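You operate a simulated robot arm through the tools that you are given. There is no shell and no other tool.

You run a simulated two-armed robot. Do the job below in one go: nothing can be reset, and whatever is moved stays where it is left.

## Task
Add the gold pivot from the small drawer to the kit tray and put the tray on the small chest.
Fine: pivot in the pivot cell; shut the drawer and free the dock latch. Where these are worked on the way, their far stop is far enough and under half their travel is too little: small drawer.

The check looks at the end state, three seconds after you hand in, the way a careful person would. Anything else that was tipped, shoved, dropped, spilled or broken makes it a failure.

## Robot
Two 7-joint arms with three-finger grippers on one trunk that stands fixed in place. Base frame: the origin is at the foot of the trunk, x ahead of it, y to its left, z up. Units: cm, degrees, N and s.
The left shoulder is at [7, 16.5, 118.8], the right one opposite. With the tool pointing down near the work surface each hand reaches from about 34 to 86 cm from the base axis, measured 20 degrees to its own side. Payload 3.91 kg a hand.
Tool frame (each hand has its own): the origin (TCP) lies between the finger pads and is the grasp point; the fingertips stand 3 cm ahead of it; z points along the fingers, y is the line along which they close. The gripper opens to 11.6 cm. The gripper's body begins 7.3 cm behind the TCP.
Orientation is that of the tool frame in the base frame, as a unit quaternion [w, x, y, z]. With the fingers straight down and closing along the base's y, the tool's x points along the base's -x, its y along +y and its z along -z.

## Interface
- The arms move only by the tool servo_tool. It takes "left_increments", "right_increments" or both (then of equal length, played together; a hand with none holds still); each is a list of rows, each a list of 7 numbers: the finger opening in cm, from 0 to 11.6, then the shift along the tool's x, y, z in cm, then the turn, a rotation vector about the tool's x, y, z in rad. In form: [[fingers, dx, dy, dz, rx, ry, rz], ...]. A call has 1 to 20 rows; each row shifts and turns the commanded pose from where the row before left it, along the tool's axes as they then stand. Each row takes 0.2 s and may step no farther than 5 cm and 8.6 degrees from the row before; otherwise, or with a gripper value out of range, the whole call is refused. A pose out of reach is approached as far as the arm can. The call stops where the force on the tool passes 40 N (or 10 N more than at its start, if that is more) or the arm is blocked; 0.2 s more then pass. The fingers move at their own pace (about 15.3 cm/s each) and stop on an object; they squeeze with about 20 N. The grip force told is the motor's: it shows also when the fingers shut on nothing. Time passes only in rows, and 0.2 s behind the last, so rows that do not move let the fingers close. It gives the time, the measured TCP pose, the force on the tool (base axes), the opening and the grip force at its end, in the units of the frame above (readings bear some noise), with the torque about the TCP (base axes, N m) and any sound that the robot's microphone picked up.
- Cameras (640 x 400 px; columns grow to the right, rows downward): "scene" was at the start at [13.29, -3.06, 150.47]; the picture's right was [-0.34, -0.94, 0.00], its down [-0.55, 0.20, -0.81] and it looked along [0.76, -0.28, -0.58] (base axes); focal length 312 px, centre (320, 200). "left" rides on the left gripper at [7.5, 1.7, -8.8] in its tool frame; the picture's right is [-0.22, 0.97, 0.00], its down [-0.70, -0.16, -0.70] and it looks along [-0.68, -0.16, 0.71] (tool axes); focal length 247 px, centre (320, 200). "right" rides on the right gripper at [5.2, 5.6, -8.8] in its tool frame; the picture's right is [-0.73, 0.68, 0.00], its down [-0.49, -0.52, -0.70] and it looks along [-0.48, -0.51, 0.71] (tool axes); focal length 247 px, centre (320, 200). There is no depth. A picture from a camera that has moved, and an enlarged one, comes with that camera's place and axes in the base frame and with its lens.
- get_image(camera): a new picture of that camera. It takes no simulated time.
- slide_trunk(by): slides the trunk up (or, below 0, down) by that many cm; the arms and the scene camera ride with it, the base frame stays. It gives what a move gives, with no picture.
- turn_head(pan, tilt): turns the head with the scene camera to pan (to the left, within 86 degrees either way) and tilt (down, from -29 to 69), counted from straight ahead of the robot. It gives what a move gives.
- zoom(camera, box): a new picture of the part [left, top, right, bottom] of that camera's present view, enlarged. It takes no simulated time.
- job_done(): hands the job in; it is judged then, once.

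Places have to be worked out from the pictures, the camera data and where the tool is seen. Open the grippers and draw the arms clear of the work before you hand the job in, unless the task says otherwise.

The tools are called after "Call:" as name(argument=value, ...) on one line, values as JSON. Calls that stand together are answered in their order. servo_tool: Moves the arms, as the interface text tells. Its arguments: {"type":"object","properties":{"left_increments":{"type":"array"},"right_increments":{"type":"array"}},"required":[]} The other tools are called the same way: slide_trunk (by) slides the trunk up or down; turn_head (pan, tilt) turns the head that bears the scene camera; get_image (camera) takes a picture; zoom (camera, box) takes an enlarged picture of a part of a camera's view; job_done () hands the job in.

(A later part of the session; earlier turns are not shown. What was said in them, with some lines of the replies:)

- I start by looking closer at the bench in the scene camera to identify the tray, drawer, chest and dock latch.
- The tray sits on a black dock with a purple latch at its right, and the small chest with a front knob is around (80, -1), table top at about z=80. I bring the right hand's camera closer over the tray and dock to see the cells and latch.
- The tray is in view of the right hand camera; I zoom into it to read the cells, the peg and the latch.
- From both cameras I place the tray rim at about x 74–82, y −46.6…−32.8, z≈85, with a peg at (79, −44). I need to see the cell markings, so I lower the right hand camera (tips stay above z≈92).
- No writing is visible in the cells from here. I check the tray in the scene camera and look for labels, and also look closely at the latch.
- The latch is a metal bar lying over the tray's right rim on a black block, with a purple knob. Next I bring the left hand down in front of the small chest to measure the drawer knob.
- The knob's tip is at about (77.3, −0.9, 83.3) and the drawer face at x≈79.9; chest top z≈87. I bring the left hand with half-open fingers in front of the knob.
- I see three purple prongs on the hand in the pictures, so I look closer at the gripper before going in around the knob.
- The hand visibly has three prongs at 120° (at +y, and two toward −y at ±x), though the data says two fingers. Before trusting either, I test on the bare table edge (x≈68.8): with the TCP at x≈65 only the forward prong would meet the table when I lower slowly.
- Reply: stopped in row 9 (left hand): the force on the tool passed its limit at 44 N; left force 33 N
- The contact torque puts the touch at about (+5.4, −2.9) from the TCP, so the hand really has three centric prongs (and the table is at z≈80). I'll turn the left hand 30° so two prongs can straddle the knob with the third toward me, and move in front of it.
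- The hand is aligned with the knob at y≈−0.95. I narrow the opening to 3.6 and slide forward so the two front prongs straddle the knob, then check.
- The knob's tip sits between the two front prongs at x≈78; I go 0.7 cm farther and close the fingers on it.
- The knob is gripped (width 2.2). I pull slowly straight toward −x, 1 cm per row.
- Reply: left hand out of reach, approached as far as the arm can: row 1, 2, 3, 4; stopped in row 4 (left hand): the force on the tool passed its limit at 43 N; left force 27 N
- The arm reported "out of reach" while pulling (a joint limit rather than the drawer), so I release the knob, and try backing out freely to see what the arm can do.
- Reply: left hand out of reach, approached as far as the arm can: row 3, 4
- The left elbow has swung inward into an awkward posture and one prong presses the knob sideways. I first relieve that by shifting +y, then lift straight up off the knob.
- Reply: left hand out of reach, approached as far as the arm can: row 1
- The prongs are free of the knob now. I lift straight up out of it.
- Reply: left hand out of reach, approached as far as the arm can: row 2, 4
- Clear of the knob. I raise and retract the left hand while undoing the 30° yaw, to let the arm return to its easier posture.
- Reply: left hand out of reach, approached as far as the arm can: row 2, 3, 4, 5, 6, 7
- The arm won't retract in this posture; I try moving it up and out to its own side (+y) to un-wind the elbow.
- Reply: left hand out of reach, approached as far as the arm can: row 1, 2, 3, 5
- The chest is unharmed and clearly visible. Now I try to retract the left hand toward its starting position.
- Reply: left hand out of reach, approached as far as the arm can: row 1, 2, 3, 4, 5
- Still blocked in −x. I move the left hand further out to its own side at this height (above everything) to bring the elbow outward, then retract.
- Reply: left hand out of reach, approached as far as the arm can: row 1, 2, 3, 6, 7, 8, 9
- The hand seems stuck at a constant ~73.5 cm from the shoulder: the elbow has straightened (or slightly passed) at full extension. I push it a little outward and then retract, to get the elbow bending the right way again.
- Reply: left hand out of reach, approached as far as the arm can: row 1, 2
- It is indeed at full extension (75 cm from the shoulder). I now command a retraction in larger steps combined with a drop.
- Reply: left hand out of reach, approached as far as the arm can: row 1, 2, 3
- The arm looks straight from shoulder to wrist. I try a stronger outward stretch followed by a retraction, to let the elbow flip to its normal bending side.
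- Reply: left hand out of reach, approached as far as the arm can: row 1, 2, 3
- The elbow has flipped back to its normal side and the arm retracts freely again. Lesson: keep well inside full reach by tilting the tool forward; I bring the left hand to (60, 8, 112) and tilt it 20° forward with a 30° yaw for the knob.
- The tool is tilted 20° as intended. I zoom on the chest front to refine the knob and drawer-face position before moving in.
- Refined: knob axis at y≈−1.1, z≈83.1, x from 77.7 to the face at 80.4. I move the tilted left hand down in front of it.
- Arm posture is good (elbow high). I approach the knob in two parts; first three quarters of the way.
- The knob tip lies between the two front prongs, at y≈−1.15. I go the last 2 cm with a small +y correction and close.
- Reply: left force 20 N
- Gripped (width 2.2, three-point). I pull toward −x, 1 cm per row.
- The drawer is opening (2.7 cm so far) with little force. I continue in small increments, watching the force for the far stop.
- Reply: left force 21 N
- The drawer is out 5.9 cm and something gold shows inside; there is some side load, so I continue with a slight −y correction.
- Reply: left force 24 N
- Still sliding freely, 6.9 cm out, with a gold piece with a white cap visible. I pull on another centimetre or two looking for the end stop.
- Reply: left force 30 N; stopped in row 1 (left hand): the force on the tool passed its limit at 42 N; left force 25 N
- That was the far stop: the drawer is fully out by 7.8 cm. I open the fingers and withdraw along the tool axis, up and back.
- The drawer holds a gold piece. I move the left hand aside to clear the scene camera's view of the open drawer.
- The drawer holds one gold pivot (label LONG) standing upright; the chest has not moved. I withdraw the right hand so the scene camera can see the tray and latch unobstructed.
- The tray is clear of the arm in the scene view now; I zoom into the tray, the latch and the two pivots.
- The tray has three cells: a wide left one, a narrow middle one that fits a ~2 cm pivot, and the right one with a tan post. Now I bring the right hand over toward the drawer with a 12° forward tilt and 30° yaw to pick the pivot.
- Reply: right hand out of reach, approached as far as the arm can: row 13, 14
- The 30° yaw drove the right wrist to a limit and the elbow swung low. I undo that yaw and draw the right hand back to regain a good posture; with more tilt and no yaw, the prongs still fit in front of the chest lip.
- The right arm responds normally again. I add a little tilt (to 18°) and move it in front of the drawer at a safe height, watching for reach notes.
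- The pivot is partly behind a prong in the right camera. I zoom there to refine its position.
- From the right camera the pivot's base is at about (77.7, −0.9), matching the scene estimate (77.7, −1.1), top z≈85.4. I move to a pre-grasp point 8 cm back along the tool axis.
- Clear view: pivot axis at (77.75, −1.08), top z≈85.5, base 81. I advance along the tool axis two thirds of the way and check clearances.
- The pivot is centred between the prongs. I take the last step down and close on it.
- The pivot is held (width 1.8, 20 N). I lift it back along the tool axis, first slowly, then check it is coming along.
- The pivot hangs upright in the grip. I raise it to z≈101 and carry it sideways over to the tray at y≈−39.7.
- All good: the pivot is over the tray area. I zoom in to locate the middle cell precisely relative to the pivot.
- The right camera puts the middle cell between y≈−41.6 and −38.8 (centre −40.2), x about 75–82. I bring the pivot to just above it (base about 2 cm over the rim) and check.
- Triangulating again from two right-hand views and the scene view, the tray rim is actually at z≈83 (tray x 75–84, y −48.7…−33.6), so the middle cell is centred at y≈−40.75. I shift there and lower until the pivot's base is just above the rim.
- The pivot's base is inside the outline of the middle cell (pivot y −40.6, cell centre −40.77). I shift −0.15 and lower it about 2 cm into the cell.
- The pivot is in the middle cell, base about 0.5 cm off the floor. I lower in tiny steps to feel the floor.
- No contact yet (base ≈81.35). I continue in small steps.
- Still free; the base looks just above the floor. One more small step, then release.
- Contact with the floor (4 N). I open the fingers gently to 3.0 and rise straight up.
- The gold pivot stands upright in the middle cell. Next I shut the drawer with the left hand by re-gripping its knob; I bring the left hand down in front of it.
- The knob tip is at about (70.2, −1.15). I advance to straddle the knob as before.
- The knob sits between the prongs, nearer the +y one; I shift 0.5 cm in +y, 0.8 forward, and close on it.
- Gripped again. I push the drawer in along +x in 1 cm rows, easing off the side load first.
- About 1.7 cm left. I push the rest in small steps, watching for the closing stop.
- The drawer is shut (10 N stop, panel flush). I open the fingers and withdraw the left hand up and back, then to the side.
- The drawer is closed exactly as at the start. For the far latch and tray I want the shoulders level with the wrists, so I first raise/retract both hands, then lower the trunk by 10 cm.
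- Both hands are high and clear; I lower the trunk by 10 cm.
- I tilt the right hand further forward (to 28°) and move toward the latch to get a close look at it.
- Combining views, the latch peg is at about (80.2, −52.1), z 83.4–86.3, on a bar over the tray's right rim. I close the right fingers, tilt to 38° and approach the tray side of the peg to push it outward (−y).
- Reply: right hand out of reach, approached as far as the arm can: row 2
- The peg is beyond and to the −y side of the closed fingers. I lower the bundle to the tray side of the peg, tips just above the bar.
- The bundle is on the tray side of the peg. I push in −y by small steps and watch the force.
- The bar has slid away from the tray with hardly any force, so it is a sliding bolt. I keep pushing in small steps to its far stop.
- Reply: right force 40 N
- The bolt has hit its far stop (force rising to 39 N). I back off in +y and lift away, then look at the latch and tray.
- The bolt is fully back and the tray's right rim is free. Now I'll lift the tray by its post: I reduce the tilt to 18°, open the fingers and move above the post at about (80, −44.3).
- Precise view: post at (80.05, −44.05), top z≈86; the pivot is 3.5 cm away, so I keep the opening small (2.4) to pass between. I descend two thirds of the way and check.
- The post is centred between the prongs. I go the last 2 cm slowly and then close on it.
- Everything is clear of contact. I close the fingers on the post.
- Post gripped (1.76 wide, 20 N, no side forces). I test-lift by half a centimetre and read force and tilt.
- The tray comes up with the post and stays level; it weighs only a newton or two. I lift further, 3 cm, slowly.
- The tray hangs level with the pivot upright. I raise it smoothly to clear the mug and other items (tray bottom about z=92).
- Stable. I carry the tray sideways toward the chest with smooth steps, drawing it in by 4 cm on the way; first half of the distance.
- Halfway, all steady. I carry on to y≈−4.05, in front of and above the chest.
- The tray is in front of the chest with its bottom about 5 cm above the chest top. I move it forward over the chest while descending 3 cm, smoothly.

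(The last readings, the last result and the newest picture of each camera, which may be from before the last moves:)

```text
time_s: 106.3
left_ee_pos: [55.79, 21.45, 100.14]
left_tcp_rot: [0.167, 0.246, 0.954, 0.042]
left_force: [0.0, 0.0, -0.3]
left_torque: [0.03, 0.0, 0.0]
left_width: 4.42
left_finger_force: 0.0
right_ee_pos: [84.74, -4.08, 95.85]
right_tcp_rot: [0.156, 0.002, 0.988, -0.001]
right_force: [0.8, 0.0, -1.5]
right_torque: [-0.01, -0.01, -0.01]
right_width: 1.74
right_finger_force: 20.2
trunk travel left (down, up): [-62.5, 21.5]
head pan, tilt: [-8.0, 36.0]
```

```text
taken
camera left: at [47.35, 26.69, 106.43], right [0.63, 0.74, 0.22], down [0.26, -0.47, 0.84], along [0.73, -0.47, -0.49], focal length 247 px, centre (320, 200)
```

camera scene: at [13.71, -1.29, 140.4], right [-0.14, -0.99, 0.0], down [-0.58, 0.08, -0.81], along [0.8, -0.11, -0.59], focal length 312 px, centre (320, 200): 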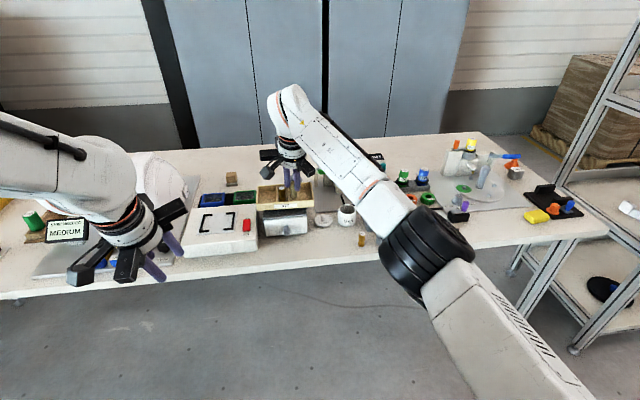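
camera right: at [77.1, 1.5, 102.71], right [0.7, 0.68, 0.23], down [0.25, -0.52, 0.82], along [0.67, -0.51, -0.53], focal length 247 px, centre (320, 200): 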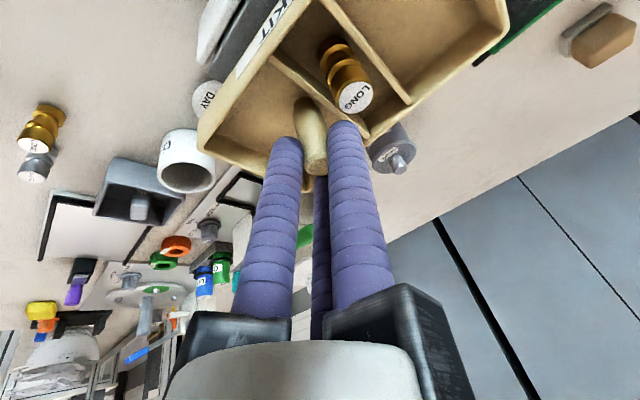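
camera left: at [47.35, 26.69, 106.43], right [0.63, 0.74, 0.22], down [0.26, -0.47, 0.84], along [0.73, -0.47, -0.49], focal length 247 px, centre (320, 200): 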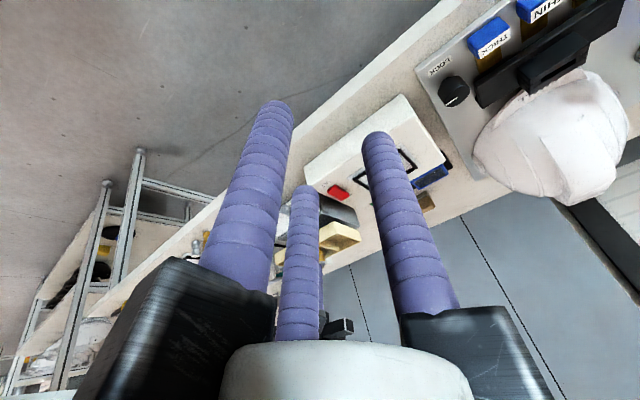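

Good: no reach warnings, tray above the chest. I zoom in to check the tray against the chest edges before lowering.

Call:
zoom(camera="scene", box=[235, 160, 335, 245])

Call:
zoom(camera="left", box=[270, 160, 400, 270])

```text
4.71 times, centred on (285, 202) of scene
camera zoom: at [13.71, -1.29, 140.4], right [-0.14, -0.99, 0.0], down [-0.58, 0.08, -0.81], along [0.8, -0.11, -0.59], focal length 1468 px, centre (485, 188)
```

zoom: 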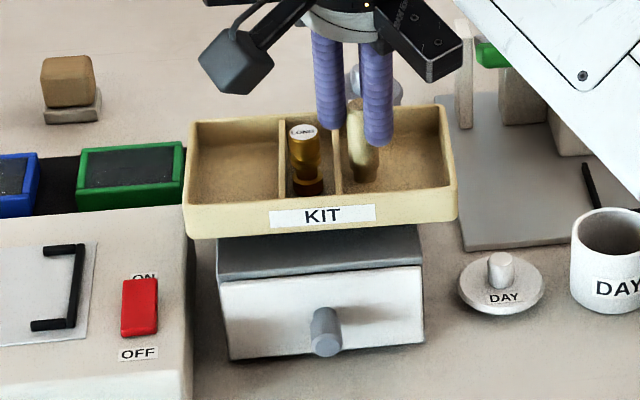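

```text
3.64 times, centred on (335, 215) of left
camera zoom: at [47.35, 26.69, 106.43], right [0.63, 0.74, 0.22], down [0.26, -0.47, 0.84], along [0.73, -0.47, -0.49], focal length 898 px, centre (266, 146)
```

zoom: 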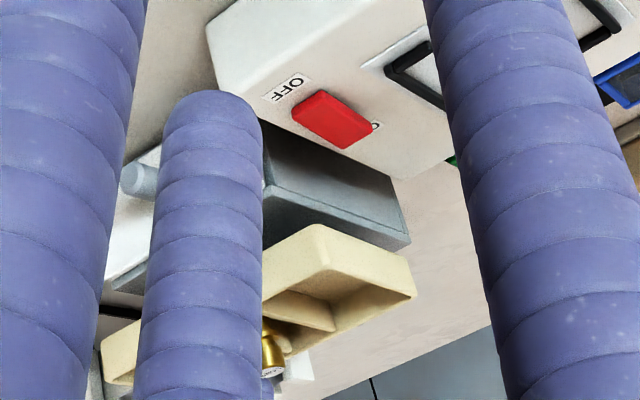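

The tray's front edge is about 1 cm behind the chest's front and nearly centred; I shift 0.3 cm in +y and lower gently toward the chest top.

Call:
servo_tool(right_increments=[[0.5, 0, 0.15, 0, 0, 0, 0], [0.5, 0.093, 0.15, 0.285, 0, 0, 0], [0.5, 0.155, 0, 0.476, 0, 0, 0], [0.5, 0.155, 0, 0.476, 0, 0, 0], [0.5, 0.093, 0, 0.285, 0, 0, 0], [0.5, 0, 0, 0, 0, 0, 0]])

Call:
zoom(camera="scene", box=[235, 160, 335, 245])

Call:
zoom(camera="left", box=[270, 160, 400, 270])

```text
time_s: 107.7
left_ee_pos: [55.69, 21.35, 100.2]
left_tcp_rot: [0.168, 0.247, 0.954, 0.042]
left_force: [0.2, 0.4, -0.7]
left_torque: [-0.02, -0.04, -0.01]
left_width: 4.38
left_finger_force: 0.0
right_ee_pos: [84.85, -3.8, 94.26]
right_tcp_rot: [0.157, 0.001, 0.988, 0.0]
right_force: [-0.6, 1.0, -0.5]
right_torque: [-0.04, 0.01, 0.0]
right_width: 1.76
right_finger_force: 19.9
trunk travel left (down, up): [-62.5, 21.5]
head pan, tilt: [-8.0, 36.0]
```

```text
4.71 times, centred on (285, 202) of scene
camera zoom: at [13.71, -1.29, 140.4], right [-0.14, -0.99, 0.0], down [-0.58, 0.08, -0.81], along [0.8, -0.11, -0.59], focal length 1468 px, centre (485, 188)
```

zoom: 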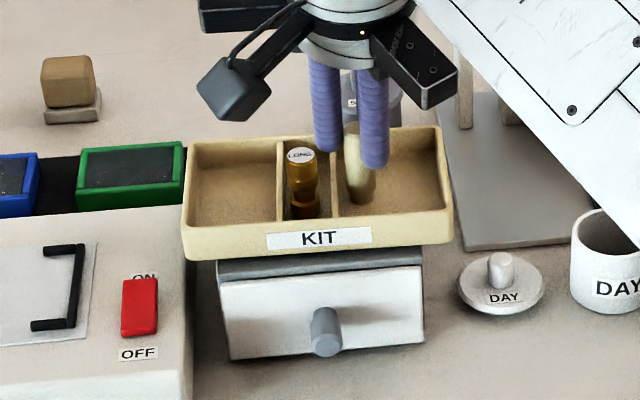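

```text
3.64 times, centred on (335, 215) of left
camera zoom: at [47.35, 26.69, 106.43], right [0.63, 0.74, 0.22], down [0.26, -0.47, 0.84], along [0.73, -0.47, -0.49], focal length 898 px, centre (266, 146)
```

zoom: 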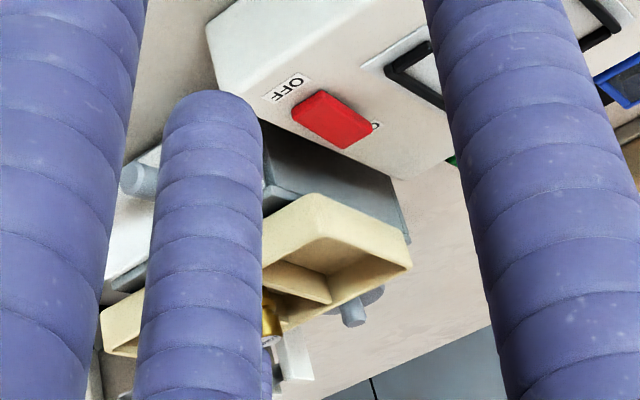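

About 0.7 cm to go. I lower in 0.2 cm steps, feeling for contact.

Call:
servo_tool(right_increments=[[0.5, 0.062, 0, 0.19, 0, 0, 0], [0.5, 0.062, 0, 0.19, 0, 0, 0], [0.5, 0, 0, 0, 0, 0, 0]])

Call:
servo_tool(right_increments=[[0.5, 0.062, 0, 0.19, 0, 0, 0], [0.5, 0, 0, 0, 0, 0, 0]])

Call:
zoom(camera="scene", box=[235, 160, 335, 245])

```text
time_s: 108.5
left_ee_pos: [55.69, 21.39, 100.15]
left_tcp_rot: [0.168, 0.247, 0.953, 0.042]
left_force: [0.4, 0.5, -0.2]
left_torque: [0.01, -0.02, 0.02]
left_width: 4.41
left_finger_force: 0.2
right_ee_pos: [84.69, -3.83, 93.93]
right_tcp_rot: [0.156, 0.001, 0.988, 0.0]
right_force: [-0.9, -0.3, -0.8]
right_torque: [0.04, 0.06, 0.02]
right_width: 1.74
right_finger_force: 20.0
trunk travel left (down, up): [-62.5, 21.5]
head pan, tilt: [-8.0, 36.0]
```

```text
time_s: 109.1
left_ee_pos: [55.76, 21.3, 100.12]
left_tcp_rot: [0.167, 0.247, 0.954, 0.042]
left_force: [0.3, -0.6, 0.3]
left_torque: [0.0, 0.01, 0.01]
left_width: 4.4
left_finger_force: 0.0
right_ee_pos: [84.73, -3.86, 93.85]
right_tcp_rot: [0.157, 0.001, 0.988, 0.0]
right_force: [0.3, -2.7, 4.7]
right_torque: [0.15, 0.12, 0.02]
right_width: 1.76
right_finger_force: 19.7
trunk travel left (down, up): [-62.5, 21.5]
head pan, tilt: [-8.0, 36.0]
```

```text
4.71 times, centred on (285, 202) of scene
camera zoom: at [13.64, -1.32, 140.42], right [-0.14, -0.99, 0.0], down [-0.58, 0.08, -0.81], along [0.8, -0.11, -0.59], focal length 1468 px, centre (485, 188)
```

zoom: 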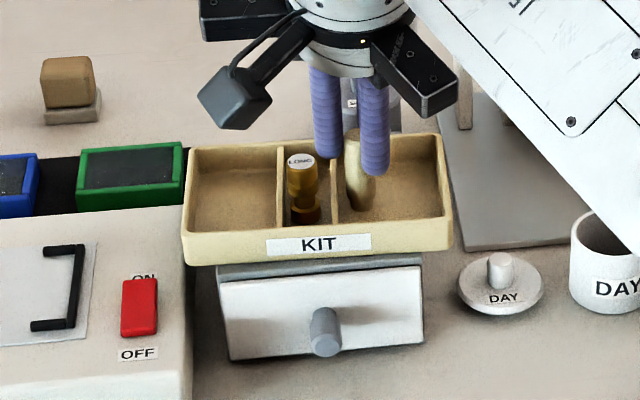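

Contact (about 5 N), tray sitting on the chest. I settle it a touch more and then open the fingers slowly.

Call:
servo_tool(right_increments=[[0.5, 0.031, 0, 0.095, 0, 0, 0], [0.5, 0, 0, 0, 0, 0, 0]])

Call:
zoom(camera="right", box=[180, 0, 480, 220])

Call:
zoom(camera="left", box=[270, 160, 400, 270])

```text
time_s: 109.7
left_ee_pos: [55.51, 21.44, 100.2]
left_tcp_rot: [0.169, 0.246, 0.953, 0.041]
left_force: [0.1, 0.4, 0.7]
left_torque: [-0.03, -0.02, -0.04]
left_width: 4.4
left_finger_force: 0.0
right_ee_pos: [84.69, -3.82, 93.97]
right_tcp_rot: [0.158, 0.001, 0.987, 0.0]
right_force: [4.2, -0.7, 10.8]
right_torque: [-0.02, 0.21, 0.03]
right_width: 1.76
right_finger_force: 20.4
trunk travel left (down, up): [-62.5, 21.5]
head pan, tilt: [-8.0, 36.0]
```

```text
1.82 times, centred on (330, 110) of right
camera zoom: at [77.02, 1.77, 100.66], right [0.7, 0.68, 0.23], down [0.24, -0.52, 0.82], along [0.67, -0.51, -0.53], focal length 449 px, centre (302, 364)
```

zoom: 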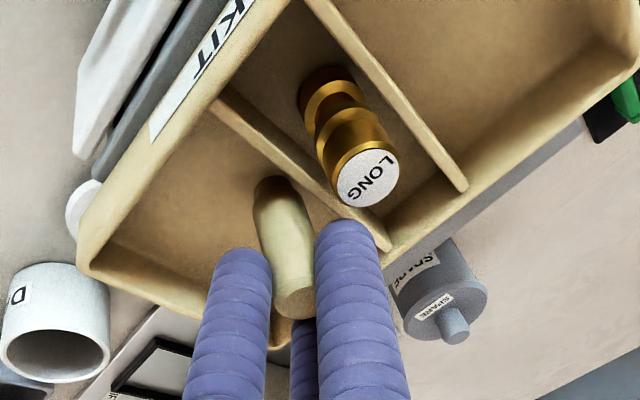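

```text
3.64 times, centred on (335, 215) of left
camera zoom: at [47.26, 26.68, 106.49], right [0.63, 0.74, 0.23], down [0.26, -0.47, 0.84], along [0.73, -0.47, -0.49], focal length 898 px, centre (266, 146)
```

zoom: 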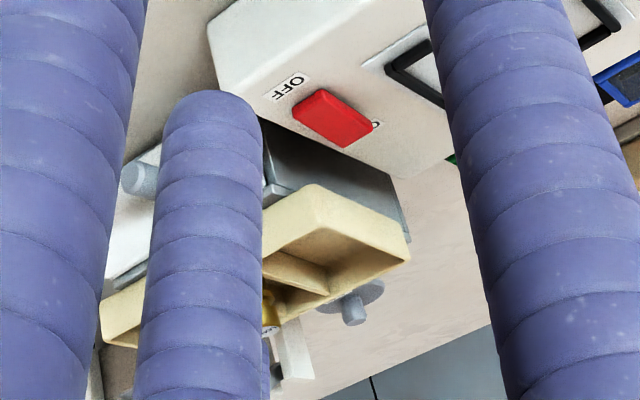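

The tray is seated (≈11 N down). I open the fingers a little (staying clear of the pivot) and withdraw along the tool axis.

Call:
servo_tool(right_increments=[[1.9, 0, 0, 0, 0, 0, 0], [2.1, 0, 0, 0, 0, 0, 0], [2.5, 0, 0, 0, 0, 0, 0], [2.5, 0, 0, 0, 0, 0, 0]])

Call:
zoom(camera="right", box=[180, 0, 480, 220])

Call:
zoom(camera="scene", box=[235, 160, 335, 245])

```text
time_s: 110.7
left_ee_pos: [55.65, 21.52, 100.13]
left_tcp_rot: [0.167, 0.247, 0.954, 0.041]
left_force: [-1.2, 0.0, 0.4]
left_torque: [0.01, 0.0, -0.03]
left_width: 4.42
left_finger_force: 0.1
right_ee_pos: [84.81, -3.71, 93.68]
right_tcp_rot: [0.158, 0.001, 0.987, 0.0]
right_force: [0.5, -0.1, 0.2]
right_torque: [0.0, 0.02, 0.01]
right_width: 2.49
right_finger_force: 0.0
trunk travel left (down, up): [-62.5, 21.5]
head pan, tilt: [-8.0, 36.0]
```

```text
1.82 times, centred on (330, 110) of right
camera zoom: at [77.06, 1.79, 100.49], right [0.7, 0.68, 0.23], down [0.25, -0.52, 0.82], along [0.67, -0.51, -0.53], focal length 449 px, centre (302, 364)
```

zoom: 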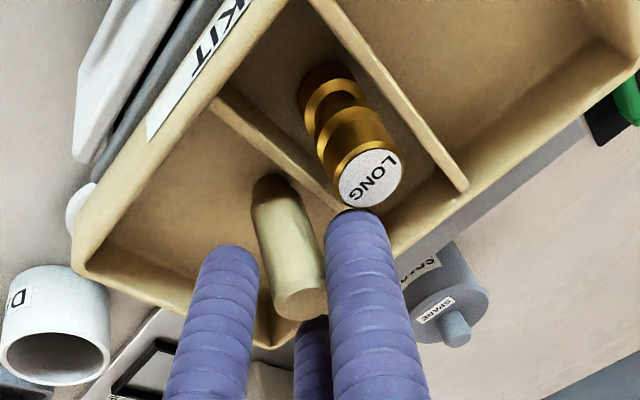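

```text
4.71 times, centred on (285, 202) of scene
camera zoom: at [13.68, -1.29, 140.41], right [-0.14, -0.99, 0.0], down [-0.58, 0.08, -0.81], along [0.8, -0.11, -0.59], focal length 1468 px, centre (485, 188)
```

zoom: 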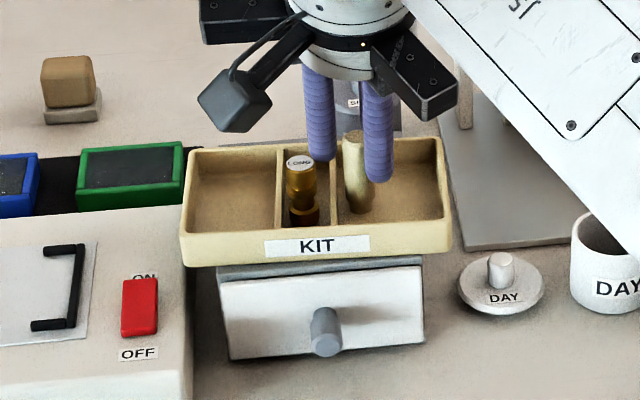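

The tray rests on the chest with post and pivot free of the prongs. I withdraw upward along the tool axis.

Call:
servo_tool(right_increments=[[2.5, 0, 0, -0.7, 0, 0, 0], [2.5, 0, 0, -1.0, 0, 0, 0], [2.5, 0, 0, -1.5, 0, 0, 0], [2.5, 0, 0, -3, 0, 0, 0], [2.5, 0, 0, -4, 0, 0, 0], [2.5, 0, 0, 0, 0, 0, 0]])

Call:
zoom(camera="scene", box=[235, 160, 335, 245])

Call:
get_image(camera="right")

```text
time_s: 112.1
left_ee_pos: [55.84, 21.37, 99.99]
left_tcp_rot: [0.168, 0.247, 0.953, 0.041]
left_force: [0.3, -1.2, 0.4]
left_torque: [0.01, 0.01, 0.02]
left_width: 4.39
left_finger_force: 0.2
right_ee_pos: [81.68, -3.83, 103.27]
right_tcp_rot: [0.156, 0.001, 0.988, 0.0]
right_force: [-0.1, 0.3, 0.0]
right_torque: [0.0, 0.01, 0.01]
right_width: 2.51
right_finger_force: 0.0
trunk travel left (down, up): [-62.5, 21.5]
head pan, tilt: [-8.0, 36.0]
```

```text
4.71 times, centred on (285, 202) of scene
camera zoom: at [13.79, -1.29, 140.39], right [-0.14, -0.99, 0.0], down [-0.58, 0.08, -0.81], along [0.8, -0.11, -0.59], focal length 1468 px, centre (485, 188)
```

zoom: 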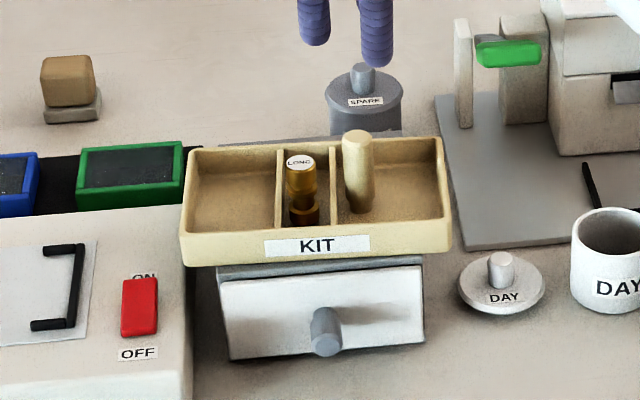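

```text
taken
camera right: at [74.07, 1.74, 110.11], right [0.7, 0.68, 0.23], down [0.25, -0.52, 0.82], along [0.67, -0.51, -0.53], focal length 247 px, centre (320, 200)
```

right: 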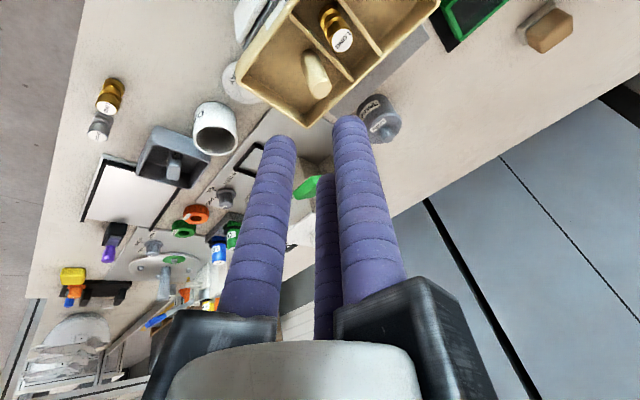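

The tray stands on the chest, the pivot upright in its cell. I now open both grippers and draw both arms well clear of the work.

Call:
servo_tool(right_increments=[[4, 1.59, -1.0, -2.5, 0, 0, 0], [4, 1.59, -3.25, -1.17, 0, 0, 0], [5, 1.59, -3.25, -1.17, 0, 0, 0], [6, 1.59, -3.25, -1.17, 0, 0, 0], [7, 1.59, -3.25, -1.17, 0, 0, 0], [8, 1.59, -3.25, -1.17, 0, 0, 0], [8, 1.59, -3.25, -1.17, 0, 0, 0], [8, 1.59, -3.25, -1.17, 0, 0, 0], [8, 1.0, -3.25, -1.0, 0, 0, 0], [8, 0, 0, 0, 0, 0, 0]], left_increments=[[6, 0, 0, -2, 0, 0, 0], [8, 0, 0, -2, 0, 0, 0], [8, 0, 0, -2, 0, 0, 0], [8, 0, 0, -2, 0, 0, 0], [8, 0, 0, 0, 0, 0, 0], [8, 0, 0, 0, 0, 0, 0], [8, 0, 0, 0, 0, 0, 0], [8, 0, 0, 0, 0, 0, 0], [8, 0, 0, 0, 0, 0, 0], [8, 0, 0, 0, 0, 0, 0]])

Call:
turn_head(pan=-15, tilt=36)

Call:
get_image(camera="scene")

Call:
zoom(camera="scene", box=[200, 140, 400, 270])

```text
time_s: 114.3
left_ee_pos: [52.89, 21.55, 107.61]
left_tcp_rot: [0.168, 0.247, 0.954, 0.041]
left_force: [-0.1, 0.4, -1.0]
left_torque: [0.01, 0.0, 0.0]
left_width: 8.02
left_finger_force: 0.1
right_ee_pos: [64.76, -30.9, 110.28]
right_tcp_rot: [0.157, 0.001, 0.988, 0.0]
right_force: [0.5, -0.3, -1.1]
right_torque: [-0.04, 0.01, 0.0]
right_width: 8.03
right_finger_force: 0.1
trunk travel left (down, up): [-62.5, 21.5]
head pan, tilt: [-8.0, 36.0]
```

```text
time_s: 115.0
left_ee_pos: [52.85, 21.47, 107.68]
left_tcp_rot: [0.168, 0.246, 0.954, 0.042]
left_force: [0.1, 1.1, -1.1]
left_torque: [0.0, 0.02, -0.01]
left_width: 8.01
left_finger_force: 0.0
right_ee_pos: [64.75, -30.96, 110.42]
right_tcp_rot: [0.156, 0.0, 0.988, 0.0]
right_force: [0.4, -0.7, 0.6]
right_torque: [0.01, -0.03, -0.02]
right_width: 8.0
right_finger_force: 0.0
trunk travel left (down, up): [-62.5, 21.5]
head pan, tilt: [-15.0, 36.0]
```

```text
taken
camera scene: at [13.47, -2.35, 140.41], right [-0.26, -0.97, 0.0], down [-0.57, 0.15, -0.81], along [0.78, -0.21, -0.59], focal length 312 px, centre (320, 200)
```

scene: 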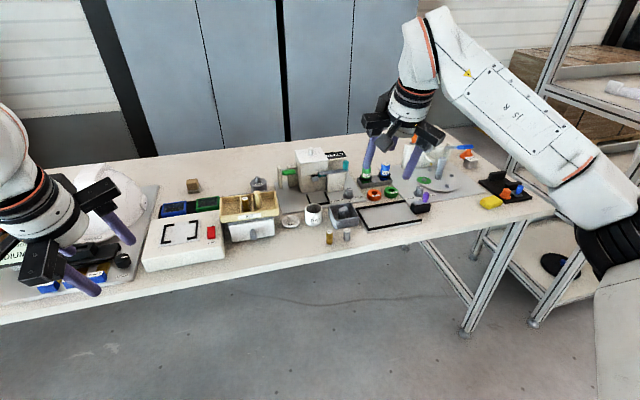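

```text
3.08 times, centred on (300, 205) of scene
camera zoom: at [13.47, -2.35, 140.41], right [-0.26, -0.97, 0.0], down [-0.57, 0.15, -0.81], along [0.78, -0.21, -0.59], focal length 960 px, centre (382, 185)
```

zoom: 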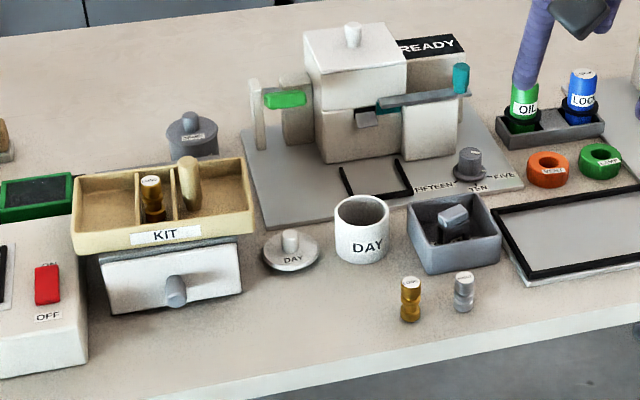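

Everything looks in place. A last check on the latch and the remaining items on the right side, and the drawer front.

Call:
zoom(camera="scene", box=[340, 150, 470, 240])

Call:
zoom(camera="scene", box=[210, 180, 290, 250])

```text
4.44 times, centred on (405, 195) of scene
camera zoom: at [13.47, -2.35, 140.41], right [-0.26, -0.97, 0.0], down [-0.57, 0.15, -0.81], along [0.78, -0.21, -0.59], focal length 1386 px, centre (-58, 222)
```

zoom: 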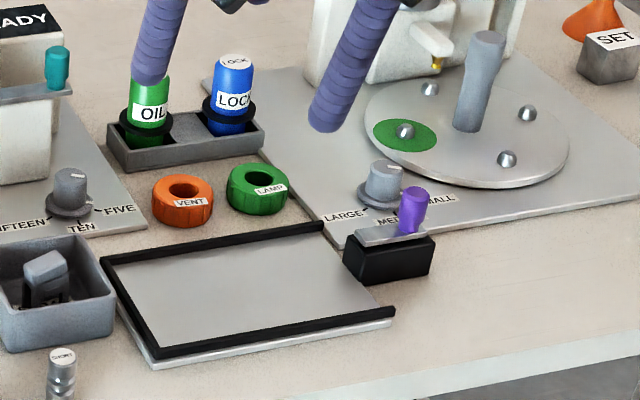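

```text
5.71 times, centred on (250, 215) of scene
camera zoom: at [13.47, -2.35, 140.41], right [-0.26, -0.97, 0.0], down [-0.57, 0.15, -0.81], along [0.78, -0.21, -0.59], focal length 1782 px, centre (720, 114)
```

zoom: 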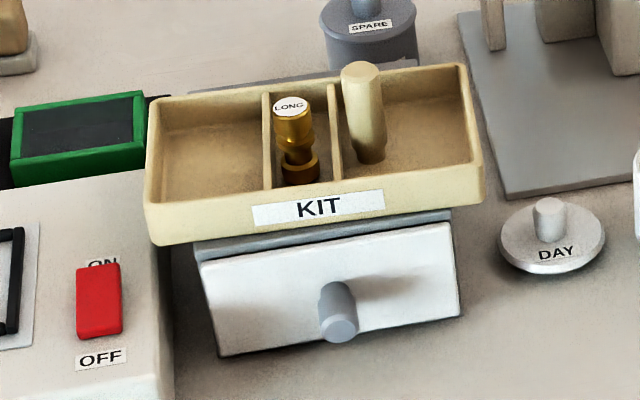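

The latch bar is fully back, the drawer is shut, the tray sits level on the chest with the gold pivot in the narrow middle cell, and both arms are clear with grippers open. I hand the job in.

Call:
job_done()

```text
The job is handed in.
```

The job is handed in. In the last pictures the gold pivot from the small drawer stands upright in the tray's narrow middle cell, and the tray sits level on the small chest.

- **Drawer:** it was pulled out to its far stop (about 7.8 cm), and is now pushed fully shut.
- **Latch:** the dock latch turned out to be a sliding bolt. It is pushed back to its far stop and clear of the tray.
- **Tray position:** the tray is wider than the chest, so it overhangs by about 1.5 cm on each side. It sits about 1.5 cm toward the front of the chest top.
- **Pivot cell:** none of the cells is labelled. I took the middle one as the pivot cell because its width fits the pivot, and the right-hand cell is taken up by the tray's fixed post. This is the one part of the result I could not confirm.
- **Arms:** both grippers are open and both arms are clear of the work. The trunk was left 10 cm lower than it started.

Nothing else on the bench looked moved, tipped or shoved in the last pictures.
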